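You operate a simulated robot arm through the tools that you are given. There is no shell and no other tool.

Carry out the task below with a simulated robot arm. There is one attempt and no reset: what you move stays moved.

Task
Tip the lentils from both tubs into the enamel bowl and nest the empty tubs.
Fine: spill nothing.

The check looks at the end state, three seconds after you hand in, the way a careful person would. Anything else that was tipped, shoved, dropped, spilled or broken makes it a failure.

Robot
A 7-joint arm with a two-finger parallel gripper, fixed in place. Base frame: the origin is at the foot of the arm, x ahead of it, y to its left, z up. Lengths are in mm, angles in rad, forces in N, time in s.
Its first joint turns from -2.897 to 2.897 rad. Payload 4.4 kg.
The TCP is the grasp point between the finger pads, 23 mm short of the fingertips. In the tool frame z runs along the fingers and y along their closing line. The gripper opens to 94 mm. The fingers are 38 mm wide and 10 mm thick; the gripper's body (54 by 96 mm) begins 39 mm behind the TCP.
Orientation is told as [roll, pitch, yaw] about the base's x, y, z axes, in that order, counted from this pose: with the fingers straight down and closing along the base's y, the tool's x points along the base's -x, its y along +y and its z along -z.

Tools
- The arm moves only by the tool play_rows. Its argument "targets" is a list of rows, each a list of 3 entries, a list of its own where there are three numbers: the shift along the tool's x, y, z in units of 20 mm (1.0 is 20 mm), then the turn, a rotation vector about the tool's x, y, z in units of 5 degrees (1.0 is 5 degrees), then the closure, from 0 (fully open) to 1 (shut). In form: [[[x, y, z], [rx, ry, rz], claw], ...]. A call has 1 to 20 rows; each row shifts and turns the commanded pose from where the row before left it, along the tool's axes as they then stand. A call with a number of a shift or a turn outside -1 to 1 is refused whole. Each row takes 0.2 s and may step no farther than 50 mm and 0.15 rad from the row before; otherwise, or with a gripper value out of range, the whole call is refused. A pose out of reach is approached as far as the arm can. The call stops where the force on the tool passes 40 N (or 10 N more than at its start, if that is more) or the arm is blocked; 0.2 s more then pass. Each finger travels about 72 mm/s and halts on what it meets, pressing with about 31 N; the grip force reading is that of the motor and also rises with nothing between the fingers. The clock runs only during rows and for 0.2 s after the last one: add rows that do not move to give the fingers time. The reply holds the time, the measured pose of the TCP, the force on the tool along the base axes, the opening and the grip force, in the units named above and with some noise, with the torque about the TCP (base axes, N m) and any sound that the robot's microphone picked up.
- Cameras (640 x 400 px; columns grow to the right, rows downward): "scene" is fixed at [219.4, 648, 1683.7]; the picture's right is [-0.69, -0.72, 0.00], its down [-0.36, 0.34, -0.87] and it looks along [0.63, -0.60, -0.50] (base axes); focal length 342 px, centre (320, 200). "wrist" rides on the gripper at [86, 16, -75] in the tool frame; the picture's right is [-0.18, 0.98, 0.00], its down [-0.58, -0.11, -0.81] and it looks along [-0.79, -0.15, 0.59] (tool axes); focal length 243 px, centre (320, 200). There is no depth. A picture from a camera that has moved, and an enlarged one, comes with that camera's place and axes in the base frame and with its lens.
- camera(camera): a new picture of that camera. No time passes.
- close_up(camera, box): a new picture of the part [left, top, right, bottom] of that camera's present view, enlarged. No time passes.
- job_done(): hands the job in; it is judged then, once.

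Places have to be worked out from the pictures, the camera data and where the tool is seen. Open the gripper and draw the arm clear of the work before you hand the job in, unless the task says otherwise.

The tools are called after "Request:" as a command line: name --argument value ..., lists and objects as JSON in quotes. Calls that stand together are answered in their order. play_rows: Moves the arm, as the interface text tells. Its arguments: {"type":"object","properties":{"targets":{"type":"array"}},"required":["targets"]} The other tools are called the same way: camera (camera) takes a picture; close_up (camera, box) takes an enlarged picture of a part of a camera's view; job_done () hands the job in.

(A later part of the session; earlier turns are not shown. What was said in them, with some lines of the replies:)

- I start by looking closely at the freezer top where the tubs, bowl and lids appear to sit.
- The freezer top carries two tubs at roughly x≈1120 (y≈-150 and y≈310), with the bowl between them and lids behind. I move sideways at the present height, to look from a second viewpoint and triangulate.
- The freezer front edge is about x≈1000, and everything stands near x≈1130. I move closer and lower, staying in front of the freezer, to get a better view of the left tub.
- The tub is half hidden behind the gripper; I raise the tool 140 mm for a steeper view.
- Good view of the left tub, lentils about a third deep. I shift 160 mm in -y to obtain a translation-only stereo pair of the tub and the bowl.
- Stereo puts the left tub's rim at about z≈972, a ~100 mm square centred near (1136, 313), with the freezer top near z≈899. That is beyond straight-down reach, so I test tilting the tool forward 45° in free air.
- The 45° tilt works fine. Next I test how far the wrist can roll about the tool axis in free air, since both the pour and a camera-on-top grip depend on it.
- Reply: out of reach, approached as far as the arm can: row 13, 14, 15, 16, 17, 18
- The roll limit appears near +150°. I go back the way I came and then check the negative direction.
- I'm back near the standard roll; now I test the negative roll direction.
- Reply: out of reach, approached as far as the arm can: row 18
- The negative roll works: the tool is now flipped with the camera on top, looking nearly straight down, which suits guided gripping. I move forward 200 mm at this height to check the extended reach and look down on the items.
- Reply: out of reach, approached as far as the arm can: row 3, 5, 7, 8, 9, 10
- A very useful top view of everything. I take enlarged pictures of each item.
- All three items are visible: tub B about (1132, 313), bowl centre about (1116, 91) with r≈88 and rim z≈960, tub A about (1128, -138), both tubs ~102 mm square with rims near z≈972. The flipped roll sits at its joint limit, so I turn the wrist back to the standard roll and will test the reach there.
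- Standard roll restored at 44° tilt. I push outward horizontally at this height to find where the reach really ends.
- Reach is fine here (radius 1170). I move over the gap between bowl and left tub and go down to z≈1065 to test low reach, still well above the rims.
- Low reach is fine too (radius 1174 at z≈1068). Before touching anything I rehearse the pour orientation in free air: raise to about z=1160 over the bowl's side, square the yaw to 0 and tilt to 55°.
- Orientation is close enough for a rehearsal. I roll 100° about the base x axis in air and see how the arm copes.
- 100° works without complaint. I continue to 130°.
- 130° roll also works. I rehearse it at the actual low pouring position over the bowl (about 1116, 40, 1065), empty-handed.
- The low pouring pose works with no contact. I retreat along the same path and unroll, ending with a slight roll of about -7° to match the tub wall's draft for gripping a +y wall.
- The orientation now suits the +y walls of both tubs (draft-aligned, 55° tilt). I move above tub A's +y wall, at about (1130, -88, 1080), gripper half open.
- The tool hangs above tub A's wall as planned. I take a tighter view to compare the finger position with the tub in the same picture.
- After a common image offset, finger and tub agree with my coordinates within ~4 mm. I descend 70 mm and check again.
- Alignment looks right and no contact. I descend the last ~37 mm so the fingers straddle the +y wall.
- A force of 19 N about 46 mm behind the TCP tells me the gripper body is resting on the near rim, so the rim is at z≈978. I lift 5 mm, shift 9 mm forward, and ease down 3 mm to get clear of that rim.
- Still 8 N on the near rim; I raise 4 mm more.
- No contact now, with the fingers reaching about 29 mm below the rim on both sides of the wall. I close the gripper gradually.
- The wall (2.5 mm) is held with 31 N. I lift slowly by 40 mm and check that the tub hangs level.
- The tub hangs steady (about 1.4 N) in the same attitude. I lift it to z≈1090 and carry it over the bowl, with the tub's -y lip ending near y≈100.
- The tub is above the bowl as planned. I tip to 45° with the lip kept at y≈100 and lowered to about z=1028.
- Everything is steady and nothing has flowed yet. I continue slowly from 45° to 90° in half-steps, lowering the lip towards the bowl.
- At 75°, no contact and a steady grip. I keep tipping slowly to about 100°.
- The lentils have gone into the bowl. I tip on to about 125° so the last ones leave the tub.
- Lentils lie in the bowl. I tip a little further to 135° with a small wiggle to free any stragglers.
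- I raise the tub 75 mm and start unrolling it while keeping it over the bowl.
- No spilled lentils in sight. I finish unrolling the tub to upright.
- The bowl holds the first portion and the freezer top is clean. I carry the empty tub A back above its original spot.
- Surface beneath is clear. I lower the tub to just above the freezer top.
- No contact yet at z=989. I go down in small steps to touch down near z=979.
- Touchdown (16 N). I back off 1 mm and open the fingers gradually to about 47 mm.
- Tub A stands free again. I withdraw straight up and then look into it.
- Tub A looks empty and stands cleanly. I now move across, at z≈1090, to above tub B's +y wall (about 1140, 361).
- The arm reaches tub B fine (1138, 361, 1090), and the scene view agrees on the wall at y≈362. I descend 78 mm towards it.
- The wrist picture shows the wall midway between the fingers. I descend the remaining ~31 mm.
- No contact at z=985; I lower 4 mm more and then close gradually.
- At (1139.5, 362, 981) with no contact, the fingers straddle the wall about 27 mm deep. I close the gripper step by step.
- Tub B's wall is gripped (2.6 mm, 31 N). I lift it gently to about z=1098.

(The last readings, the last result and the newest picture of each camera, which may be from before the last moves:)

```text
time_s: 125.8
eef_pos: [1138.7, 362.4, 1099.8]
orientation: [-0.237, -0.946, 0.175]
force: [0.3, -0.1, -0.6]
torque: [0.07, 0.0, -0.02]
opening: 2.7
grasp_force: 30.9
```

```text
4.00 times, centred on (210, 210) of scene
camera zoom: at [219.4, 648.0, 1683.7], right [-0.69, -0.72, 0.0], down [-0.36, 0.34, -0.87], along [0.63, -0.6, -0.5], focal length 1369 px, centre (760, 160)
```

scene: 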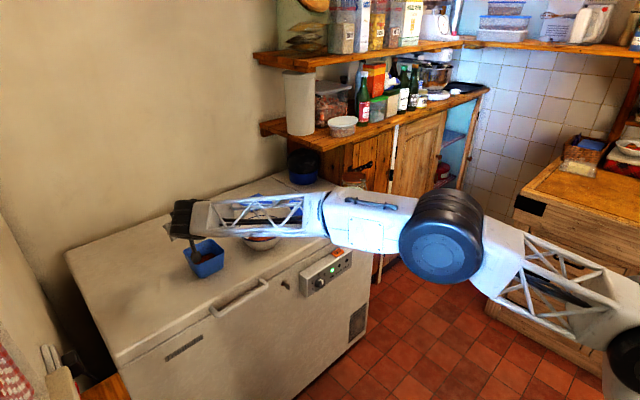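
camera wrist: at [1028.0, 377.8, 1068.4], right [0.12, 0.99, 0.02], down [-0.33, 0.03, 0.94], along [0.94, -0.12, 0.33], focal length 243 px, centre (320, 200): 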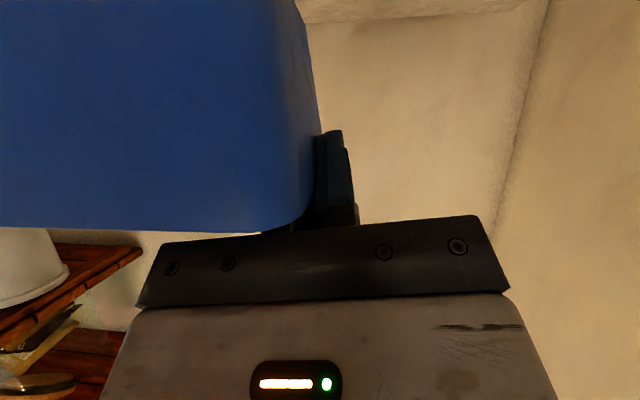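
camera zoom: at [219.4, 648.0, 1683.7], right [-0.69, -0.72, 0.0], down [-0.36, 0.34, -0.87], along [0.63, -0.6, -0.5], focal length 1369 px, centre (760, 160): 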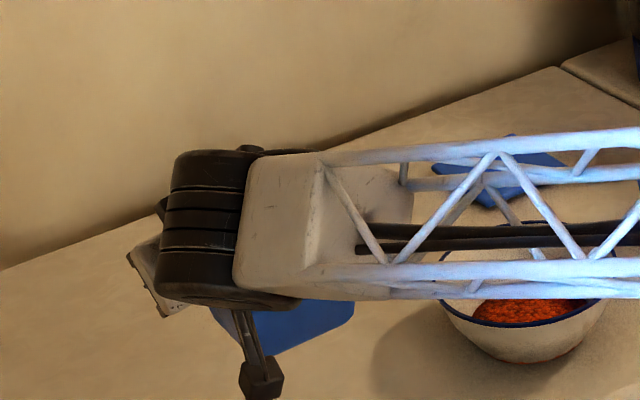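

Tub B is held steady. I carry it over to the pre-pour position (1125, 202, 1100), as done with tub A.

Request:
play_rows --targets '[[[0.034, -0.221, 0.005], [0, 0, 0], 1], [[0.068, -0.442, 0.01], [0, 0, 0], 1], [[0.1125, -0.736, 0.017], [0, 0, 0], 1], [[0.1125, -0.736, 0.017], [0, 0, 0], 1], [[0.1125, -0.736, 0.017], [0, 0, 0], 1], [[0.1125, -0.736, 0.017], [0, 0, 0], 1], [[0.1125, -0.736, 0.017], [0, 0, 0], 1], [[0.1125, -0.736, 0.017], [0, 0, 0], 1], [[0.1125, -0.736, 0.017], [0, 0, 0], 1], [[0.1125, -0.736, 0.017], [0, 0, 0], 1], [[0.1125, -0.736, 0.017], [0, 0, 0], 1], [[0.068, -0.442, 0.01], [0, 0, 0], 1], [[0.034, -0.221, 0.005], [0, 0, 0], 1], [[0, 0, 0], [0, 0, 0], 1]]'

Request:
close_up --camera "scene" --box '[130, 160, 290, 260]'

```text
time_s: 128.8
eef_pos: [1125.3, 201.4, 1098.2]
orientation: [-0.236, -0.947, 0.176]
force: [-0.4, 0.1, -2.3]
torque: [0.07, -0.01, -0.03]
opening: 2.9
grasp_force: 30.8
```

```text
4.00 times, centred on (210, 210) of scene
camera zoom: at [219.4, 648.0, 1683.7], right [-0.69, -0.72, 0.0], down [-0.36, 0.34, -0.87], along [0.63, -0.6, -0.5], focal length 1369 px, centre (760, 160)
```

zoom: 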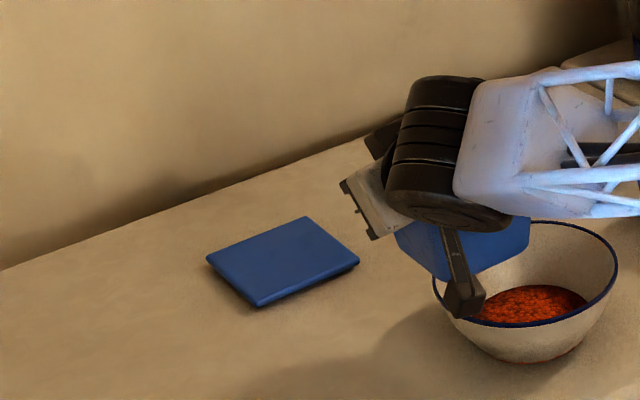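

Same start pose as before and the freezer top under tub B's place is clean. I tip to 45°, as with tub A.

Request:
play_rows --targets '[[[-0.034, -0.026, -0.024], [-0.576, 0.017, 0.817], 1], [[-0.031, -0.057, -0.021], [-0.576, 0.017, 0.817], 1], [[-0.033, -0.099, -0.021], [-0.576, 0.017, 0.817], 1], [[-0.035, -0.131, -0.022], [-0.576, 0.017, 0.817], 1], [[-0.039, -0.164, -0.024], [-0.576, 0.017, 0.817], 1], [[-0.047, -0.197, -0.029], [-0.576, 0.017, 0.817], 1], [[-0.056, -0.227, -0.034], [-0.576, 0.017, 0.817], 1], [[-0.072, -0.265, -0.045], [-0.576, 0.017, 0.817], 1], [[-0.081, -0.294, -0.051], [-0.576, 0.017, 0.817], 1], [[0, 0, 0], [0, 0, 0], 1]]'

Request:
close_up --camera "scene" --box '[170, 140, 346, 250]'

```text
time_s: 131.0
eef_pos: [1125.8, 173.5, 1098.1]
orientation: [0.914, -0.701, -0.715]
force: [-0.2, -0.2, -1.2]
torque: [0.0, 0.0, 0.0]
opening: 2.4
grasp_force: 31.2
```

```text
3.64 times, centred on (258, 195) of scene
camera zoom: at [219.4, 648.0, 1683.7], right [-0.69, -0.72, 0.0], down [-0.36, 0.34, -0.87], along [0.63, -0.6, -0.5], focal length 1245 px, centre (546, 218)
```

zoom: 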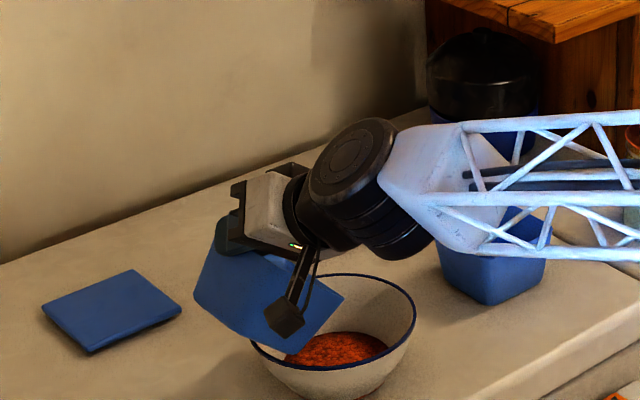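

Same as before, no contact. I continue slowly to 75°.

Request:
play_rows --targets '[[[-0.049, -0.16, -0.031], [-0.288, 0.0085, 0.4085], 1], [[-0.049, -0.16, -0.031], [-0.288, 0.0085, 0.4085], 1], [[-0.061, -0.174, -0.04], [-0.288, 0.0085, 0.4085], 1], [[-0.061, -0.174, -0.04], [-0.288, 0.0085, 0.4085], 1], [[-0.096, -0.152, -0.064], [-0.288, 0.0085, 0.4085], 1], [[-0.096, -0.152, -0.064], [-0.288, 0.0085, 0.4085], 1], [[-0.105, -0.159, -0.071], [-0.288, 0.0085, 0.4085], 1], [[-0.105, -0.159, -0.071], [-0.288, 0.0085, 0.4085], 1], [[-0.114, -0.166, -0.077], [-0.288, 0.0085, 0.4085], 1], [[-0.114, -0.166, -0.077], [-0.288, 0.0085, 0.4085], 1], [[-0.133, -0.15, -0.091], [-0.288, 0.0085, 0.4085], 1], [[-0.133, -0.15, -0.091], [-0.288, 0.0085, 0.4085], 1], [[0, 0, 0], [0, 0, 0], 1]]'

Request:
close_up --camera "scene" --box '[170, 140, 346, 250]'

```text
time_s: 133.8
eef_pos: [1124.1, 126.6, 1084.7]
orientation: [1.319, -0.312, -0.919]
force: [-0.3, -1.2, 0.6]
torque: [-0.03, 0.03, 0.02]
opening: 2.7
grasp_force: 30.6
```

```text
3.64 times, centred on (258, 195) of scene
camera zoom: at [219.4, 648.0, 1683.7], right [-0.69, -0.72, 0.0], down [-0.36, 0.34, -0.87], along [0.63, -0.6, -0.5], focal length 1245 px, centre (546, 218)
```

zoom: 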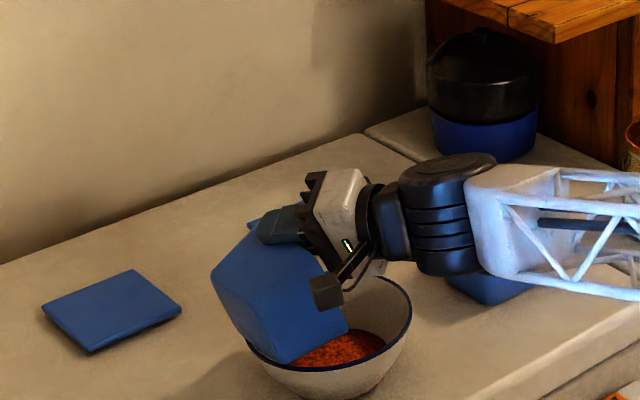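

The bowl's rim seems a few pixels shifted and the force reading is slightly off, so the tub's lower edge may be brushing the bowl rim. I look closely before going on.

Request:
close_up --camera "scene" --box '[222, 200, 302, 250]'

Request:
camera --camera "wrist"

```text
8.00 times, centred on (262, 225) of scene
camera zoom: at [219.4, 648.0, 1683.7], right [-0.69, -0.72, 0.0], down [-0.36, 0.34, -0.87], along [0.63, -0.6, -0.5], focal length 2739 px, centre (784, 0)
```

zoom: 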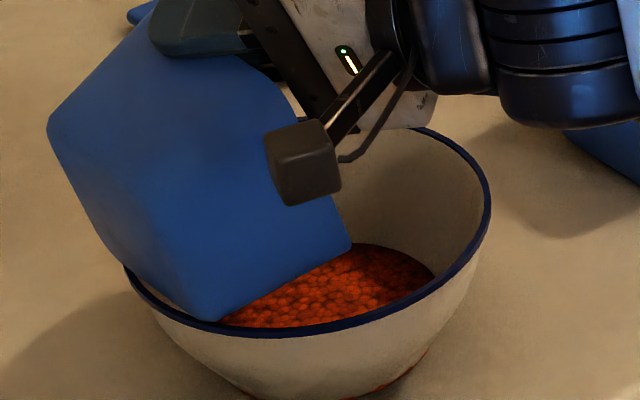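

```text
taken
camera wrist: at [1014.0, 161.2, 1090.9], right [0.12, 0.24, 0.96], down [-0.33, -0.91, 0.27], along [0.94, -0.35, -0.03], focal length 243 px, centre (320, 200)
```

wrist: 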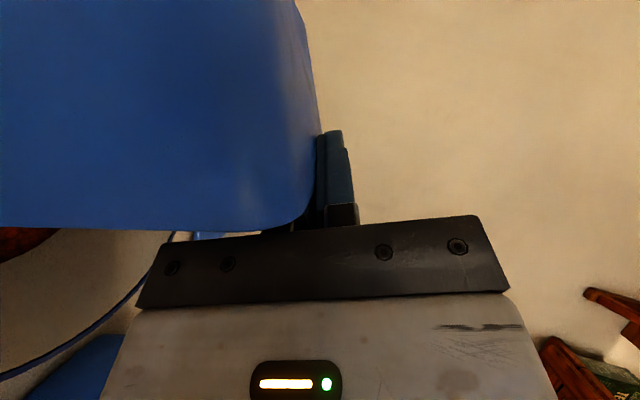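

The tub's bottom edge does look to be touching the bowl rim lightly. I raise the tub 10 mm straight up and look again.

Request:
play_rows --targets '[[[-0.078, 0.23, -0.06], [0, 0, 0], 1], [[-0.078, 0.23, -0.06], [0, 0, 0], 1], [[0, 0, 0], [0, 0, 0], 1], [[0, 0, 0], [0, 0, 0], 1]]'

Request:
close_up --camera "scene" --box '[222, 200, 302, 250]'

```text
time_s: 134.8
eef_pos: [1125.2, 127.6, 1094.4]
orientation: [1.319, -0.316, -0.92]
force: [0.7, 0.5, -2.1]
torque: [-0.08, -0.04, -0.02]
opening: 2.9
grasp_force: 30.9
```

```text
8.00 times, centred on (262, 225) of scene
camera zoom: at [219.4, 648.0, 1683.7], right [-0.69, -0.72, 0.0], down [-0.36, 0.34, -0.87], along [0.63, -0.6, -0.5], focal length 2739 px, centre (784, 0)
```

zoom: 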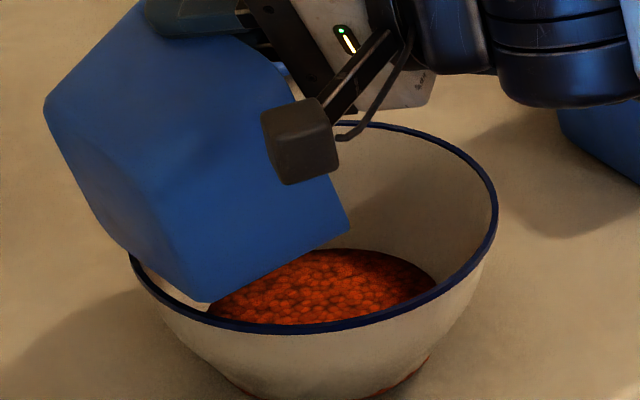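

The bowl has settled level again, so the extra height is needed. I continue tipping from here, 10 mm higher than before.

Request:
play_rows --targets '[[[-0.149, -0.133, -0.102], [-0.288, 0.0085, 0.4085], 1], [[-0.149, -0.133, -0.102], [-0.288, 0.0085, 0.4085], 1], [[-0.161, -0.111, -0.111], [-0.288, 0.0085, 0.4085], 1], [[-0.161, -0.111, -0.111], [-0.288, 0.0085, 0.4085], 1], [[-0.167, -0.113, -0.115], [-0.288, 0.0085, 0.4085], 1], [[-0.167, -0.113, -0.115], [-0.288, 0.0085, 0.4085], 1], [[-0.175, -0.09, -0.121], [-0.288, 0.0085, 0.4085], 1], [[-0.175, -0.09, -0.121], [-0.288, 0.0085, 0.4085], 1], [[-0.177, -0.091, -0.123], [-0.288, 0.0085, 0.4085], 1], [[-0.177, -0.091, -0.123], [-0.288, 0.0085, 0.4085], 1], [[0, 0, 0], [0, 0, 0], 1], [[0, 0, 0], [0, 0, 0], 1]]'

Request:
close_up --camera "scene" --box '[170, 140, 346, 250]'

```text
time_s: 137.4
eef_pos: [1126.1, 83.9, 1082.1]
orientation: [1.579, 0.037, -0.955]
force: [0.2, 0.4, -1.1]
torque: [-0.06, -0.01, 0.01]
opening: 2.5
grasp_force: 31.5
```

```text
3.64 times, centred on (258, 195) of scene
camera zoom: at [219.4, 648.0, 1683.7], right [-0.69, -0.72, 0.0], down [-0.36, 0.34, -0.87], along [0.63, -0.6, -0.5], focal length 1245 px, centre (546, 218)
```

zoom: 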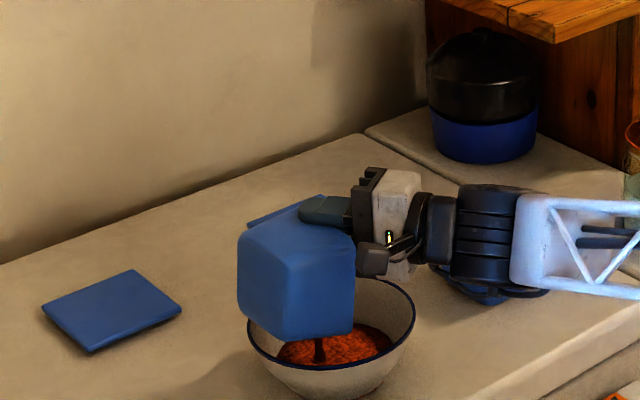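

Flowing well and the wrist is clear of tub A (as in the rehearsal). I tip on to 135° with a small wiggle.

Request:
play_rows --targets '[[[-0.361, -0.129, -0.252], [-0.576, 0.017, 0.817], 1], [[-0.359, -0.081, -0.251], [-0.576, 0.017, 0.817], 1], [[-0.358, -0.08, -0.25], [-0.576, 0.017, 0.817], 1], [[-0.359, -0.08, -0.251], [-0.576, 0.017, 0.817], 1], [[-0.357, -0.076, -0.25], [-0.576, 0.017, 0.817], 1], [[0, 0, 0], [0, 0, 0], 1], [[0, 0, 0], [0, 0, 0], 1], [[-0.362, -0.083, -0.253], [-0.576, 0.017, 0.817], 1], [[-0.362, -0.083, -0.253], [-0.576, 0.017, 0.817], 1], [[0, 0, 0], [0, 0, 0], 1], [[0.15, 0, 0.1], [0.4, 0, -0.57], 1], [[-0.15, 0, -0.1], [-0.4, 0, 0.57], 1], [[0.15, 0, 0.1], [0.4, 0, -0.57], 1], [[-0.15, 0, -0.1], [-0.4, 0, 0.57], 1], [[0, 0, 0], [0, 0, 0], 1], [[0, 0, 0], [0, 0, 0], 1], [[0, 0, 0], [0, 0, 0], 1]]'

Request:
close_up --camera "scene" --box '[194, 155, 346, 250]'

```text
time_s: 141.0
eef_pos: [1124.8, 28.5, 1053.6]
orientation: [1.971, 0.522, -0.842]
force: [0.3, 0.1, -1.1]
torque: [-0.04, 0.02, 0.01]
opening: 2.7
grasp_force: 30.7
```

```text
4.21 times, centred on (270, 202) of scene
camera zoom: at [219.4, 648.0, 1683.7], right [-0.69, -0.72, 0.0], down [-0.36, 0.34, -0.87], along [0.63, -0.6, -0.5], focal length 1441 px, centre (530, 190)
```

zoom: 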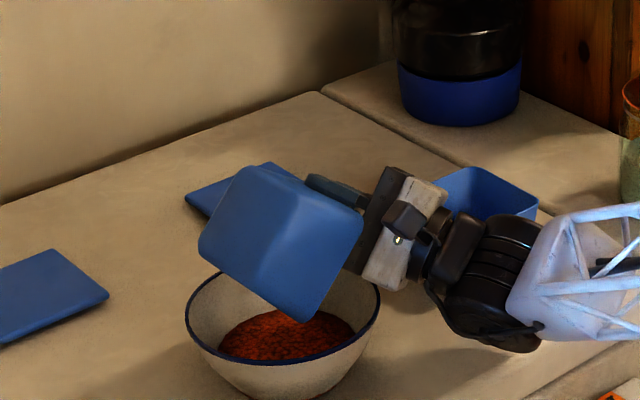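

Both portions are in the bowl and nothing lies on the freezer top. I raise the tub and unroll it over the bowl as before.

Request:
play_rows --targets '[[[0.376, 0.598, 0.252], [0, 0, 0], 1], [[0.376, 0.598, 0.252], [0, 0, 0], 1], [[0.376, 0.598, 0.252], [0, 0, 0], 1], [[0.376, 0.598, 0.252], [0, 0, 0], 1], [[0.376, 0.598, 0.252], [0, 0, 0], 1], [[0.262, -0.244, 0.19], [0.576, -0.017, -0.817], 1], [[0.262, -0.244, 0.19], [0.576, -0.017, -0.817], 1], [[0.293, -0.185, 0.21], [0.576, -0.017, -0.817], 1], [[0.293, -0.185, 0.21], [0.576, -0.017, -0.817], 1], [[0.315, -0.119, 0.225], [0.576, -0.017, -0.817], 1], [[0.315, -0.119, 0.225], [0.576, -0.017, -0.817], 1], [[0.328, -0.05, 0.232], [0.576, -0.017, -0.817], 1], [[0.328, -0.05, 0.232], [0.576, -0.017, -0.817], 1], [[0.331, 0.02, 0.233], [0.576, -0.017, -0.817], 1], [[0, 0, 0], [0, 0, 0], 1]]'

Request:
play_rows --targets '[[[0, 0, 0], [0.576, -0.017, -0.817], 1], [[0, 0, 0], [0.576, -0.017, -0.817], 1], [[0, 0, 0], [0.576, -0.017, -0.817], 1], [[0, 0, 0], [0.576, -0.017, -0.817], 1], [[0, 0, 0], [0.576, -0.017, -0.817], 1], [[0, 0, 0], [0.576, -0.017, -0.817], 1], [[0, 0, 0], [0.576, -0.017, -0.817], 1], [[0, 0, 0], [0.576, -0.017, -0.817], 1], [[0, 0, 0], [0.576, -0.017, -0.817], 1], [[0, 0, 0], [0.576, -0.017, -0.817], 1], [[0, 0, 0], [0.576, -0.017, -0.817], 1], [[0, 0, 0], [0.576, -0.017, -0.817], 1], [[0, 0, 0], [0.576, -0.017, -0.817], 1], [[0, 0, 0], [0.576, -0.017, -0.817], 1], [[0, 0, 0], [0.576, -0.017, -0.817], 1], [[0, 0, 0], [0.576, -0.017, -0.817], 1], [[0, 0, 0], [0.576, -0.017, -0.817], 1], [[0, 0, 0], [0.576, -0.017, -0.817], 1], [[0, 0, 0], [0, 0, 0], 1]]'

Request:
close_up --camera "scene" --box '[194, 155, 346, 250]'

Request:
camera --camera "wrist"

```text
time_s: 144.2
eef_pos: [1125.2, 101.2, 1126.0]
orientation: [1.48, -0.105, -0.952]
force: [0.4, -0.4, -0.5]
torque: [-0.02, 0.0, 0.0]
opening: 2.6
grasp_force: 30.4
```

```text
time_s: 148.2
eef_pos: [1125.3, 101.6, 1125.3]
orientation: [-0.239, -0.948, 0.174]
force: [-0.5, 0.5, -0.8]
torque: [0.03, -0.02, -0.02]
opening: 2.4
grasp_force: 31.0
```

```text
4.21 times, centred on (270, 202) of scene
camera zoom: at [219.4, 648.0, 1683.7], right [-0.69, -0.72, 0.0], down [-0.36, 0.34, -0.87], along [0.63, -0.6, -0.5], focal length 1441 px, centre (530, 190)
```

zoom: 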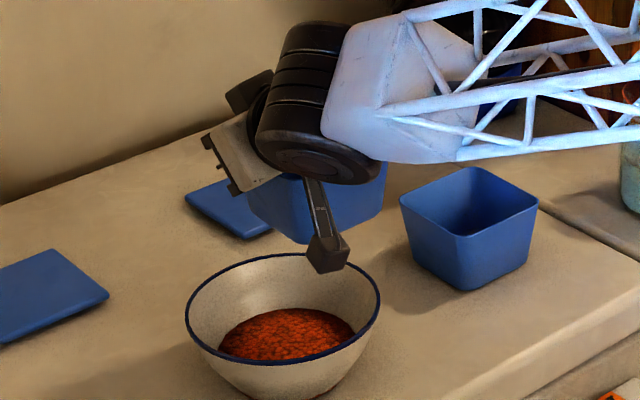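

```text
taken
camera wrist: at [1014.3, 116.9, 1094.7], right [0.12, 0.99, 0.01], down [-0.33, 0.03, 0.94], along [0.94, -0.12, 0.33], focal length 243 px, centre (320, 200)
```

wrist: 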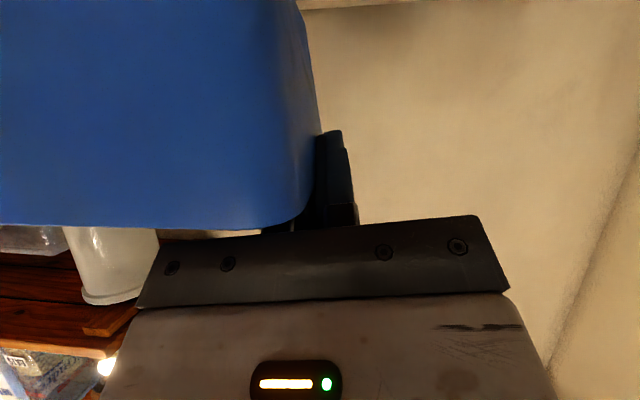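

Tub A is visibly empty and the bowl holds everything. I carry tub B above tub A, aiming for the same TCP x/y at which tub A was set down (1141, -89).

Request:
play_rows --targets '[[[0.059, -0.357, 0.087], [0, 0, 0], 1], [[0.118, -0.713, 0.173], [0, 0, 0], 1], [[0.118, -0.713, 0.173], [0, 0, 0], 1], [[0.118, -0.713, 0.173], [0, 0, 0], 1], [[0.118, -0.713, 0.173], [0, 0, 0], 1], [[0.118, -0.713, 0.173], [0, 0, 0], 1], [[0.118, -0.713, 0.173], [0, 0, 0], 1], [[0.118, -0.713, 0.173], [0, 0, 0], 1], [[0.118, -0.713, 0.173], [0, 0, 0], 1], [[0.118, -0.713, 0.173], [0, 0, 0], 1], [[0.118, -0.713, 0.173], [0, 0, 0], 1], [[0.118, -0.713, 0.173], [0, 0, 0], 1], [[0.118, -0.713, 0.173], [0, 0, 0], 1], [[0.059, -0.357, 0.087], [0, 0, 0], 1], [[0, 0, 0], [0, 0, 0], 1]]'

Request:
close_up --camera "scene" --box '[252, 160, 348, 220]'

Request:
camera --camera "wrist"

```text
time_s: 151.4
eef_pos: [1140.6, -90.8, 1100.2]
orientation: [-0.235, -0.948, 0.173]
force: [-0.7, 0.4, -1.7]
torque: [0.03, -0.01, -0.02]
opening: 2.6
grasp_force: 30.9
```

```text
6.67 times, centred on (300, 190) of scene
camera zoom: at [219.4, 648.0, 1683.7], right [-0.69, -0.72, 0.0], down [-0.36, 0.34, -0.87], along [0.63, -0.6, -0.5], focal length 2282 px, centre (453, 267)
```

zoom: 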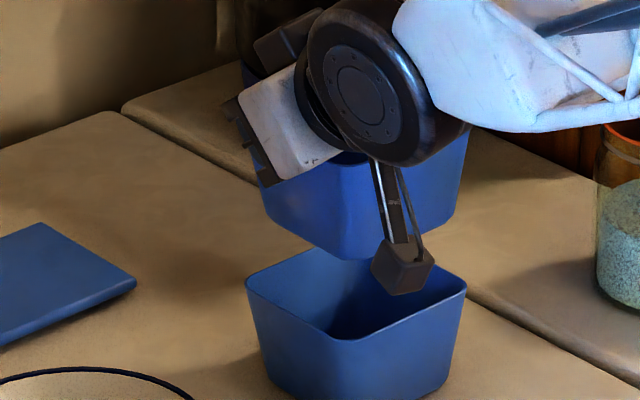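

```text
taken
camera wrist: at [1030.2, -74.6, 1068.7], right [0.12, 0.99, 0.02], down [-0.33, 0.03, 0.94], along [0.94, -0.12, 0.33], focal length 243 px, centre (320, 200)
```

wrist: 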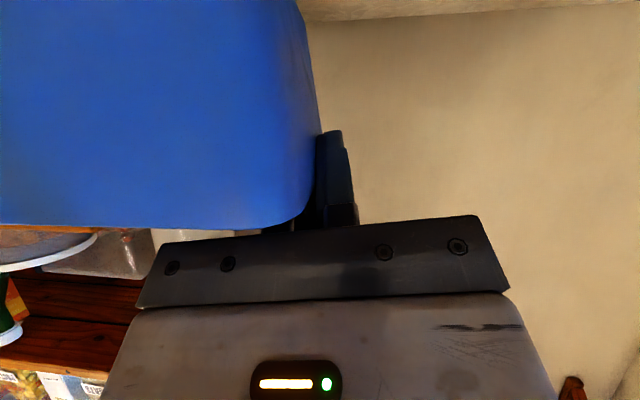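

Tub B hangs squarely above tub A. I lower it 50 mm, correcting y by about +1 mm, so its base enters tub A's mouth.

Request:
play_rows --targets '[[[0.4, 0.085, 0.287], [0, 0, 0], 1], [[0.4, 0.085, 0.287], [0, 0, 0], 1], [[0.4, 0.085, 0.287], [0, 0, 0], 1], [[0.4, 0.085, 0.287], [0, 0, 0], 1], [[0.4, 0.085, 0.287], [0, 0, 0], 1], [[0, 0, 0], [0, 0, 0], 1]]'

Request:
close_up --camera "scene" --box '[252, 160, 348, 220]'

```text
time_s: 152.8
eef_pos: [1141.7, -87.8, 1048.9]
orientation: [-0.235, -0.946, 0.174]
force: [-0.9, -0.4, -0.3]
torque: [0.03, 0.0, -0.03]
opening: 2.8
grasp_force: 31.4
```

```text
6.67 times, centred on (300, 190) of scene
camera zoom: at [219.4, 648.0, 1683.7], right [-0.69, -0.72, 0.0], down [-0.36, 0.34, -0.87], along [0.63, -0.6, -0.5], focal length 2282 px, centre (453, 267)
```

zoom: 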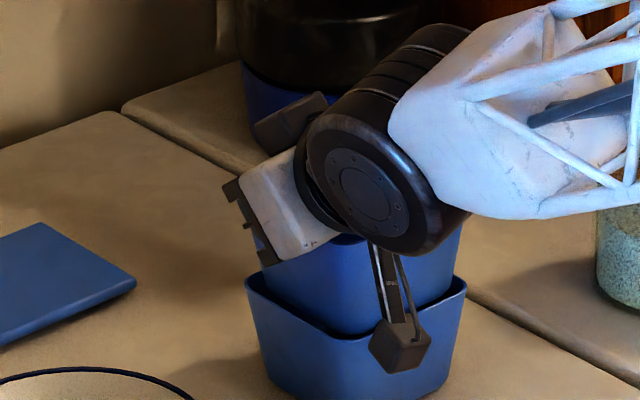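

Tub B's base is inside tub A without contact. I lower another 30 mm.

Request:
play_rows --targets '[[[0.406, 0.05, 0.284], [0, 0, 0], 1], [[0.406, 0.05, 0.284], [0, 0, 0], 1], [[0.406, 0.05, 0.284], [0, 0, 0], 1], [[0, 0, 0], [0, 0, 0], 1]]'

Request:
close_up --camera "scene" --box '[252, 160, 348, 220]'

```text
time_s: 153.8
eef_pos: [1141.1, -88.5, 1019.8]
orientation: [-0.237, -0.948, 0.174]
force: [0.6, 0.4, -0.8]
torque: [0.01, -0.03, 0.01]
opening: 2.8
grasp_force: 30.8
```

```text
6.67 times, centred on (300, 190) of scene
camera zoom: at [219.4, 648.0, 1683.7], right [-0.69, -0.72, 0.0], down [-0.36, 0.34, -0.87], along [0.63, -0.6, -0.5], focal length 2282 px, centre (453, 267)
```

zoom: 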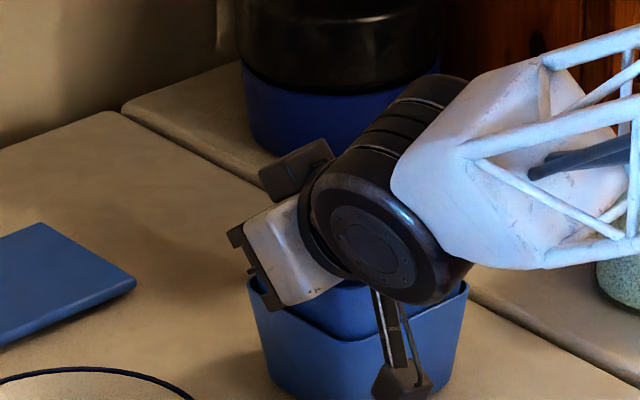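

Still free at z=1020. I go down in 3 mm steps until the outer finger or the tubs touch.

Request:
play_rows --targets '[[[0.122, 0.018, 0.085], [0, 0, 0], 1], [[0.122, 0.018, 0.085], [0, 0, 0], 1], [[0.081, 0.012, 0.057], [0, 0, 0], 1], [[0, 0, 0], [0, 0, 0], 1]]'

Request:
camera --camera "wrist"

```text
time_s: 154.8
eef_pos: [1141.8, -89.1, 1011.7]
orientation: [-0.235, -0.949, 0.175]
force: [0.3, 0.2, -0.6]
torque: [0.05, -0.02, 0.01]
opening: 2.3
grasp_force: 31.3
```

```text
taken
camera wrist: at [1030.6, -73.8, 981.4], right [0.12, 0.99, 0.02], down [-0.33, 0.03, 0.94], along [0.94, -0.12, 0.33], focal length 243 px, centre (320, 200)
```

wrist: 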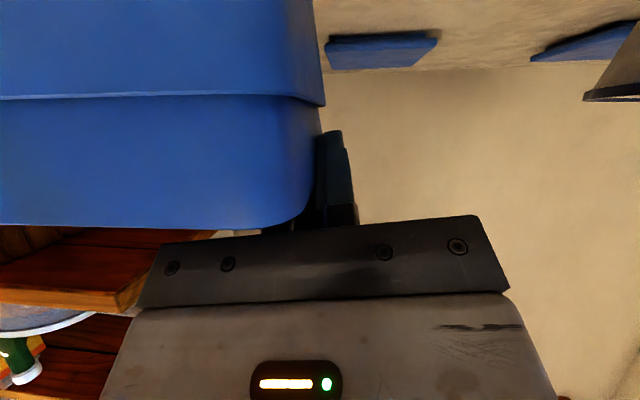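

The wrist picture shows tub A's rim just under the fingertip. I go down 2 mm at a time.

Request:
play_rows --targets '[[[0.081, 0.012, 0.057], [0, 0, 0], 1], [[0.041, 0.006, 0.028], [0, 0, 0], 1], [[0, 0, 0], [0, 0, 0], 1]]'

```text
time_s: 155.6
eef_pos: [1141.3, -89.4, 1007.9]
orientation: [-0.235, -0.946, 0.175]
force: [0.9, 0.4, -0.3]
torque: [0.06, 0.0, -0.01]
opening: 2.4
grasp_force: 30.6
```

Request:
play_rows --targets '[[[0.081, 0.012, 0.057], [0, 0, 0], 1], [[0.041, 0.006, 0.028], [0, 0, 0], 1], [[0, 0, 0], [0, 0, 0], 1]]'

Request:
close_up --camera "wrist" --box '[160, 50, 400, 250]'

```text
time_s: 156.4
eef_pos: [1141.9, -89.8, 1006.9]
orientation: [-0.235, -0.949, 0.173]
force: [-0.3, 2.1, 5.7]
torque: [0.11, -0.01, 0.02]
opening: 2.6
grasp_force: 31.5
```

```text
2.00 times, centred on (280, 150) of wrist
camera zoom: at [1031.2, -73.9, 976.4], right [0.12, 0.99, 0.02], down [-0.33, 0.03, 0.94], along [0.94, -0.12, 0.33], focal length 485 px, centre (400, 300)
```

zoom: 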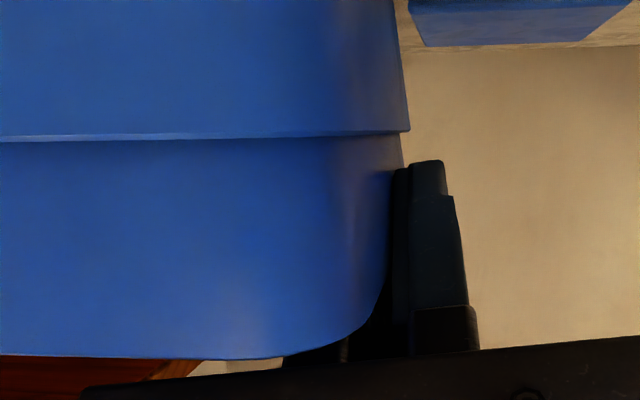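

Light contact (6 N): the outer finger has reached tub A's rim. I lift 1.5 mm and release gently so tub B settles into tub A.

Request:
play_rows --targets '[[[-0.061, -0.01, -0.043], [0, 0, 0], 1], [[0, 0, 0], [0, 0, 0], 1], [[0, 0, 0], [0, 0, 0], 0.95], [[0, 0, 0], [0, 0, 0], 0.9], [[0, 0, 0], [0, 0, 0], 0.8], [[0, 0, 0], [0, 0, 0], 0.7], [[0, 0, 0], [0, 0, 0], 0.6], [[0, 0, 0], [0, 0, 0], 0.5], [[0, 0, 0], [0, 0, 0], 0.5], [[0, 0, 0], [0, 0, 0], 0.5]]'

Request:
camera --camera "wrist"

Request:
close_up --camera "scene" --box '[252, 160, 348, 220]'

```text
time_s: 158.6
eef_pos: [1141.7, -88.9, 1006.9]
orientation: [-0.236, -0.948, 0.176]
force: [0.0, -0.1, -0.4]
torque: [0.03, 0.0, 0.01]
opening: 47.1
grasp_force: 0.1
```

```text
taken
camera wrist: at [1031.0, -74.1, 977.1], right [0.12, 0.99, 0.02], down [-0.33, 0.03, 0.94], along [0.94, -0.12, 0.33], focal length 243 px, centre (320, 200)
```

wrist: 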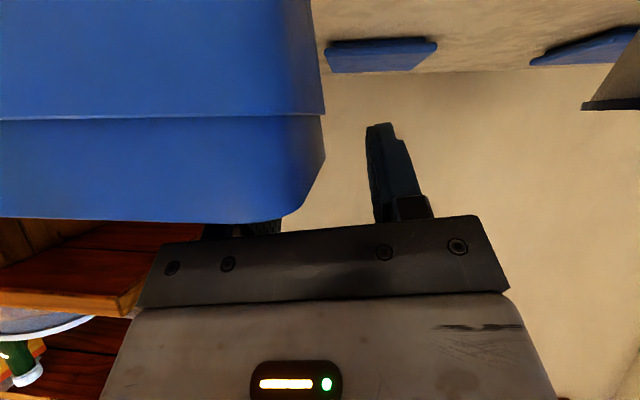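

```text
6.67 times, centred on (300, 190) of scene
camera zoom: at [219.4, 648.0, 1683.7], right [-0.69, -0.72, 0.0], down [-0.36, 0.34, -0.87], along [0.63, -0.6, -0.5], focal length 2282 px, centre (453, 267)
```

zoom: 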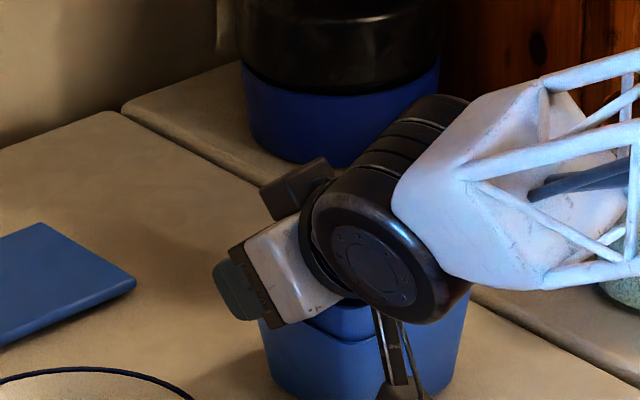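

Tub B settled into tub A. I withdraw straight up and inspect the nest.

Request:
play_rows --targets '[[[-0.203, -0.034, -0.142], [0, 0, 0], 0.5], [[-0.406, -0.069, -0.284], [0, 0, 0], 0.5], [[-0.61, -0.103, -0.426], [0, 0, 0], 0.5], [[-0.61, -0.103, -0.426], [0, 0, 0], 0.5], [[-0.61, -0.103, -0.426], [0, 0, 0], 0.5], [[-0.61, -0.103, -0.426], [0, 0, 0], 0.5], [[-0.61, -0.103, -0.426], [0, 0, 0], 0.5], [[-0.61, -0.103, -0.426], [0, 0, 0], 0.5], [[0, 0, 0], [0, 0, 0], 0.5]]'

Request:
close_up --camera "scene" --box '[268, 180, 348, 230]'

Request:
camera --camera "scene"

```text
time_s: 160.6
eef_pos: [1142.1, -90.4, 1111.5]
orientation: [-0.236, -0.946, 0.174]
force: [-0.6, 0.0, -1.1]
torque: [-0.02, -0.02, -0.01]
opening: 47.2
grasp_force: 0.1
```

```text
8.00 times, centred on (308, 205) of scene
camera zoom: at [219.4, 648.0, 1683.7], right [-0.69, -0.72, 0.0], down [-0.36, 0.34, -0.87], along [0.63, -0.6, -0.5], focal length 2739 px, centre (416, 160)
```

zoom: 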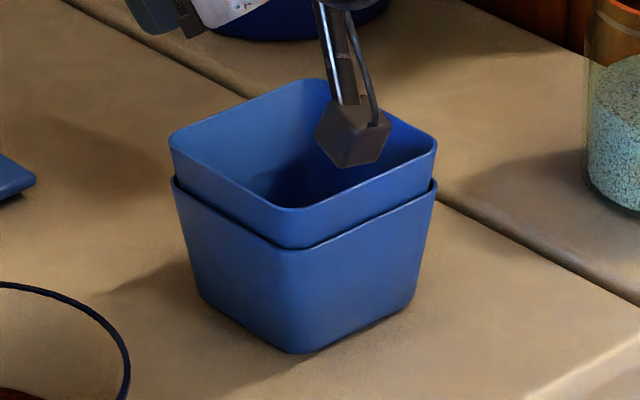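

```text
taken
```

scene: 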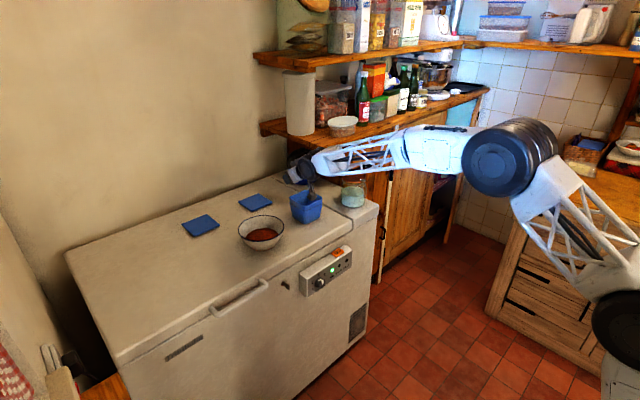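

Tub B sits level in tub A, about 20 mm proud all round, as tapered tubs nest. I draw the arm up and back to get an unobstructed look at tubs, bowl and surroundings.

Request:
play_rows --targets '[[[-0.81, -0.137, -0.568], [0, 0, 0], 0.5], [[-0.81, -0.137, -0.568], [0, 0, 0], 0.5], [[-0.81, -0.137, -0.568], [0, 0, 0], 0.5], [[-0.81, -0.137, -0.568], [0, 0, 0], 0.5], [[-0.1, -0.15, -1], [0, 0, 0], 0.5], [[0.2, -0.1, -1], [0, 0, 0], 0.5], [[0.2, -0.1, -1], [0, 0, 0], 0.5], [[0.2, -0.1, -1], [0, 0, 0], 0.5], [[0.2, -0.1, -1], [0, 0, 0], 0.5], [[0.2, -0.1, -1], [0, 0, 0], 0.5], [[0.2, -0.1, -1], [0, 0, 0], 0.5], [[0.2, -0.1, -1], [0, 0, 0], 0.5], [[0.2, -0.1, -1], [0, 0, 0], 0.5], [[0.2, -0.1, -1], [0, 0, 0], 0.5], [[0.2, -0.1, -1], [0, 0, 0], 0.5], [[0.2, -0.1, -1], [0, 0, 0], 0.5], [[0, 0, 0], [0, 0, 0], 0.5]]'

Request:
camera --camera "scene"

Request:
close_up --camera "scene" --box '[268, 180, 348, 230]'

Request:
close_up --camera "scene" --box '[214, 200, 310, 260]'

```text
time_s: 164.2
eef_pos: [919.3, -96.6, 1297.5]
orientation: [-0.238, -0.948, 0.174]
force: [0.8, 0.0, 0.0]
torque: [-0.04, -0.06, -0.04]
opening: 46.8
grasp_force: 0.1
```

```text
taken
```

scene: 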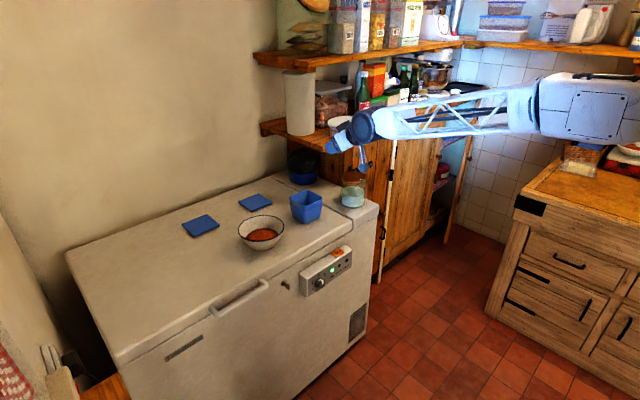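

```text
8.00 times, centred on (308, 205) of scene
camera zoom: at [219.4, 648.0, 1683.7], right [-0.69, -0.72, 0.0], down [-0.36, 0.34, -0.87], along [0.63, -0.6, -0.5], focal length 2739 px, centre (416, 160)
```

zoom: 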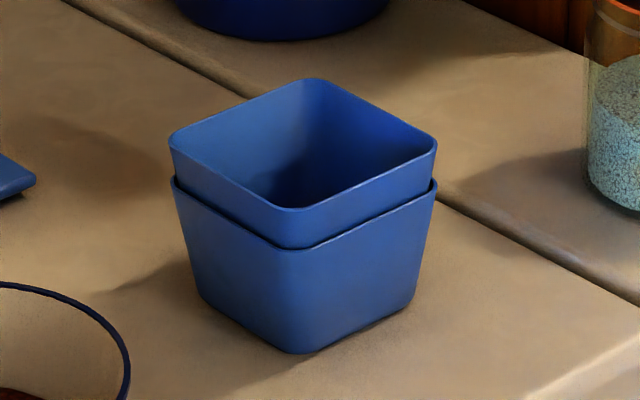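

```text
6.67 times, centred on (262, 230) of scene
camera zoom: at [219.4, 648.0, 1683.7], right [-0.69, -0.72, 0.0], down [-0.36, 0.34, -0.87], along [0.63, -0.6, -0.5], focal length 2282 px, centre (707, 0)
```

zoom: 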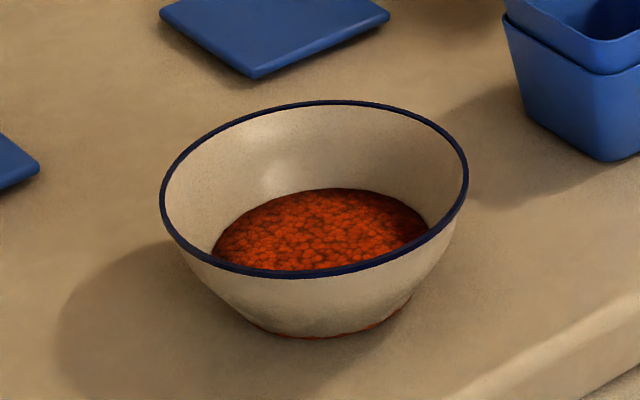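

The nest and bowl look right. There is a reddish line at the bowl's foot, so I enlarge it, and check the freezer top and floor for stray lentils.

Request:
close_up --camera "scene" --box '[240, 230, 288, 260]'

Request:
close_up --camera "scene" --box '[60, 170, 380, 370]'

Request:
close_up --camera "scene" --box '[160, 180, 320, 280]'

Request:
close_up --camera "scene" --box '[290, 240, 500, 400]'

```text
13.33 times, centred on (264, 245) of scene
camera zoom: at [219.4, 648.0, 1683.7], right [-0.69, -0.72, 0.0], down [-0.36, 0.34, -0.87], along [0.63, -0.6, -0.5], focal length 4564 px, centre (1067, -400)
```

zoom: 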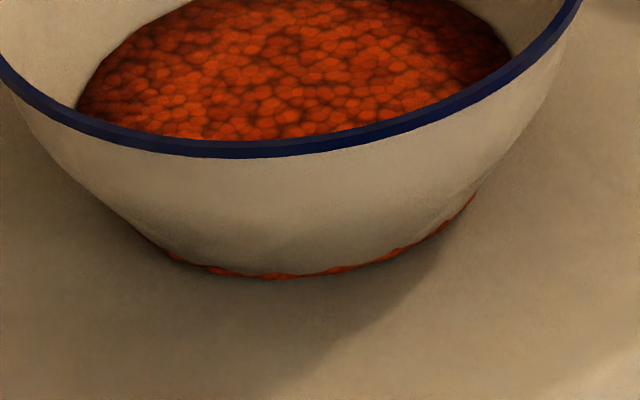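

```text
2.00 times, centred on (220, 270) of scene
camera zoom: at [219.4, 648.0, 1683.7], right [-0.69, -0.72, 0.0], down [-0.36, 0.34, -0.87], along [0.63, -0.6, -0.5], focal length 685 px, centre (520, 60)
```

zoom: 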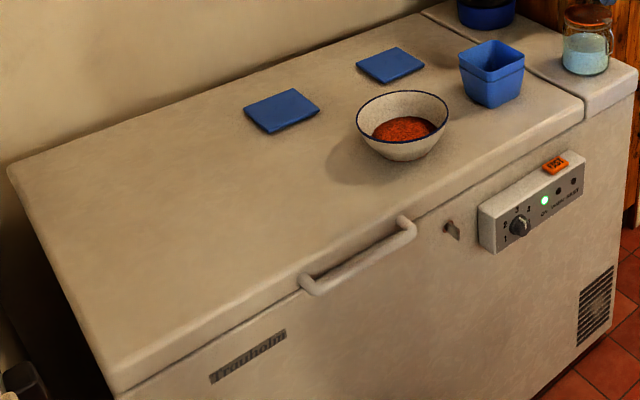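

```text
4.00 times, centred on (240, 230) of scene
camera zoom: at [219.4, 648.0, 1683.7], right [-0.69, -0.72, 0.0], down [-0.36, 0.34, -0.87], along [0.63, -0.6, -0.5], focal length 1369 px, centre (640, 80)
```

zoom: 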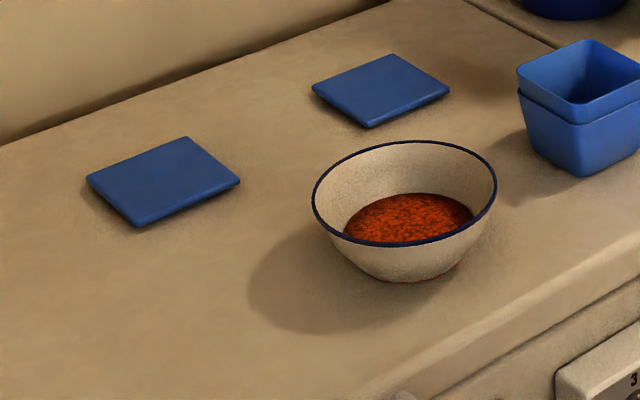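

```text
2.50 times, centred on (395, 320) of scene
camera zoom: at [219.4, 648.0, 1683.7], right [-0.69, -0.72, 0.0], down [-0.36, 0.34, -0.87], along [0.63, -0.6, -0.5], focal length 856 px, centre (132, -100)
```

zoom: 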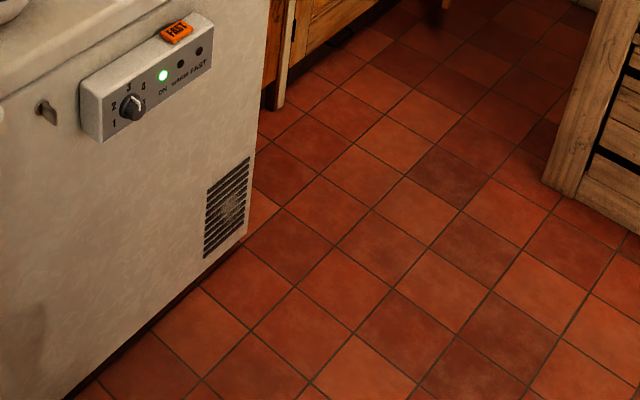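

The ring is uniform around the bowl's foot and was there since the first pour, i.e. the fill showing through the foot and not loose lentils; freezer top and floor look clean. To confirm both tubs are really empty and nothing lies hidden behind, I roll the wrist so its camera looks straight down.

Request:
play_rows --targets '[[[0, 0, 0], [0, 0, -1], 0.5], [[0, 0, 0], [0, 0, -1], 0.5], [[0, 0, 0], [0, 0, -1], 0.5], [[0, 0, 0], [0, 0, -1], 0.5], [[0, 0, 0], [0, 0, -1], 0.5], [[0, 0, 0], [0, 0, -1], 0.5], [[0, 0, 0], [0, 0, -1], 0.5], [[0, 0, 0], [0, 0, -1], 0.5], [[0, 0, 0], [0, 0, -1], 0.5], [[0, 0, 0], [0, 0, -1], 0.5], [[0, 0, 0], [0, 0, -1], 0.5], [[0, 0, 0], [0, 0, -1], 0.5], [[0, 0, 0], [0, 0, -1], 0.5], [[0, 0, 0], [0, 0, -1], 0.5], [[0, 0, 0], [0, 0, -1], 0.5], [[0, 0, 0], [0, 0, -1], 0.5], [[0, 0, 0], [0, 0, -1], 0.5]]'

Request:
play_rows --targets '[[[0, 0, 0], [0, 0, -1], 0.5], [[0, 0, 0], [0, 0, -1], 0.5], [[0, 0, 0], [0, 0, -1], 0.5], [[0, 0, 0], [0, 0, -1], 0.5], [[0, 0, 0], [0, 0, -1], 0.5], [[0, 0, 0], [0, 0, -1], 0.5], [[0, 0, 0], [0, 0, -1], 0.5], [[0, 0, 0], [0, 0, -1], 0.5], [[0, 0, 0], [0, 0, -1], 0.5], [[0, 0, 0], [0, 0, -1], 0.5], [[0, 0, 0], [0, 0, -1], 0.5], [[0, 0, 0], [0, 0, -1], 0.5], [[0, 0, 0], [0, 0, -1], 0.5], [[0, 0, 0], [0, 0, -1], 0.5], [[0, 0, 0], [0, 0, -1], 0.5], [[0, 0, 0], [0, 0, -1], 0.5], [[0, 0, 0], [0, 0, 0], 0.5]]'

Request:
camera --camera "wrist"

```text
time_s: 167.8
eef_pos: [920.1, -96.5, 1297.6]
orientation: [-0.967, 0.068, 1.502]
force: [-0.2, 0.6, 0.4]
torque: [0.01, -0.02, -0.01]
opening: 47.1
grasp_force: 0.1
```

```text
time_s: 171.4
eef_pos: [921.6, -97.0, 1297.9]
orientation: [-0.137, 0.962, 2.863]
force: [-0.3, -0.3, -0.4]
torque: [0.02, 0.01, -0.01]
opening: 47.0
grasp_force: 0.0
```

```text
taken
camera wrist: at [903.9, -117.5, 1409.4], right [-0.27, -0.94, -0.23], down [-0.96, 0.28, -0.01], along [0.07, 0.22, -0.97], focal length 243 px, centre (320, 200)
```

wrist: 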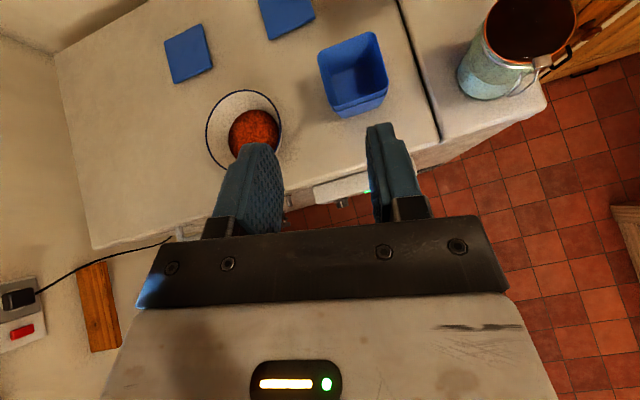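

Good overview from above. I enlarge the nest, the bowl and the surface around them.

Request:
close_up --camera "wrist" --box '[304, 20, 400, 120]'

Request:
close_up --camera "wrist" --box '[190, 70, 310, 170]'

Request:
close_up --camera "wrist" --box '[50, 0, 450, 250]'

```text
4.00 times, centred on (352, 70) of wrist
camera zoom: at [903.9, -117.5, 1409.4], right [-0.27, -0.94, -0.23], down [-0.96, 0.28, -0.01], along [0.07, 0.22, -0.97], focal length 970 px, centre (192, 720)
```

zoom: 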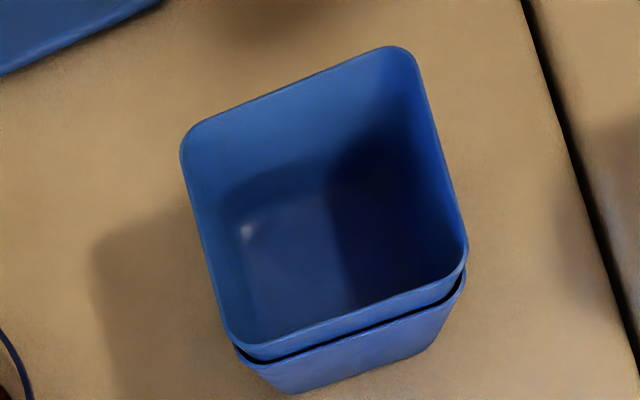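

```text
4.00 times, centred on (250, 120) of wrist
camera zoom: at [903.9, -117.5, 1409.4], right [-0.27, -0.94, -0.23], down [-0.96, 0.28, -0.01], along [0.07, 0.22, -0.97], focal length 970 px, centre (600, 520)
```

zoom: 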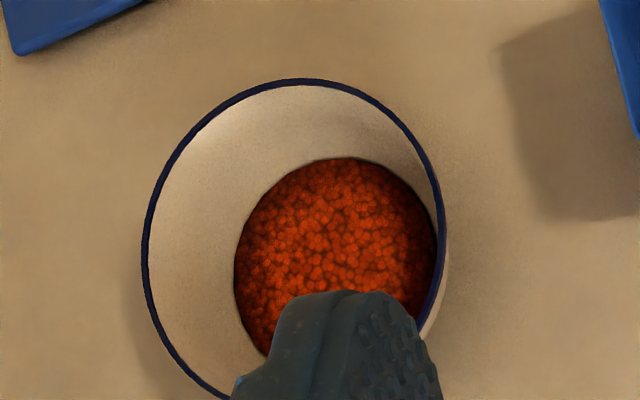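

```text
1.60 times, centred on (250, 125) of wrist
camera zoom: at [903.9, -117.5, 1409.4], right [-0.27, -0.94, -0.23], down [-0.96, 0.28, -0.01], along [0.07, 0.22, -0.97], focal length 388 px, centre (432, 320)
```

zoom: 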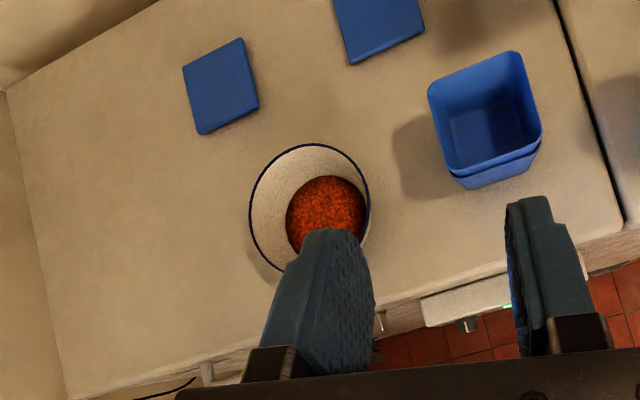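

Both tubs are empty and neatly nested, the bowl holds all the lentils, and the surface is clean. I open the gripper fully and back off a little further before handing in.

Request:
play_rows --targets '[[[0, 0, -0.8], [0, 0, 0], 0.3], [[0, 0, -0.8], [0, 0, 0], 0.1], [[0, 0, -0.8], [0, 0, 0], 0], [[0, 0, -0.8], [0, 0, 0], 0], [[0, 0, -0.8], [0, 0, 0], 0], [[0, 0, 0], [0, 0, 0], 0], [[0, 0, 0], [0, 0, 0], 0]]'

Request:
camera --camera "scene"

```text
time_s: 173.0
eef_pos: [854.9, -89.1, 1344.6]
orientation: [-0.138, 0.961, 2.859]
force: [-0.3, -0.3, -0.2]
torque: [0.01, 0.03, 0.0]
opening: 93.5
grasp_force: 0.0
```

```text
taken
```

scene: 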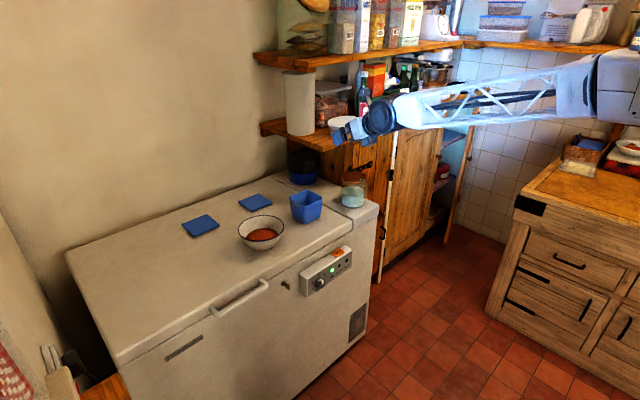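

The gripper is open, the arm is clear, the tubs are nested and the bowl holds the lentils with nothing spilled. I hand the job in.

Request:
job_done

```text
The job is handed in.
```

I poured the lentils from both tubs into the enamel bowl and nested the empty tubs on the freezer top. I saw no lentils on the freezer top or on the floor areas the cameras showed. The job is handed in; I don't have the result of the check.

- **Tubs:** The left tub (seen from the robot) sits level inside the right one, about 20 mm proud all round, as far in as their taper allows. A view from above showed the left tub's inside clean. I saw into the right tub only at an angle, before nesting, and it looked empty.
- **Bowl:** While I was pouring the second tub, its edge touched the bowl's rim and tilted the bowl slightly. I raised the tub, the bowl settled level again, and the pour finished without spilling.
- **Red ring:** A thin red line shows around the bowl's foot. It was there after the first pour, before the tub touched the bowl, and looks even all round. I take it to be the lentils showing through the foot, not loose ones, but I couldn't confirm that.

The gripper is open and the arm is drawn back clear of the freezer.
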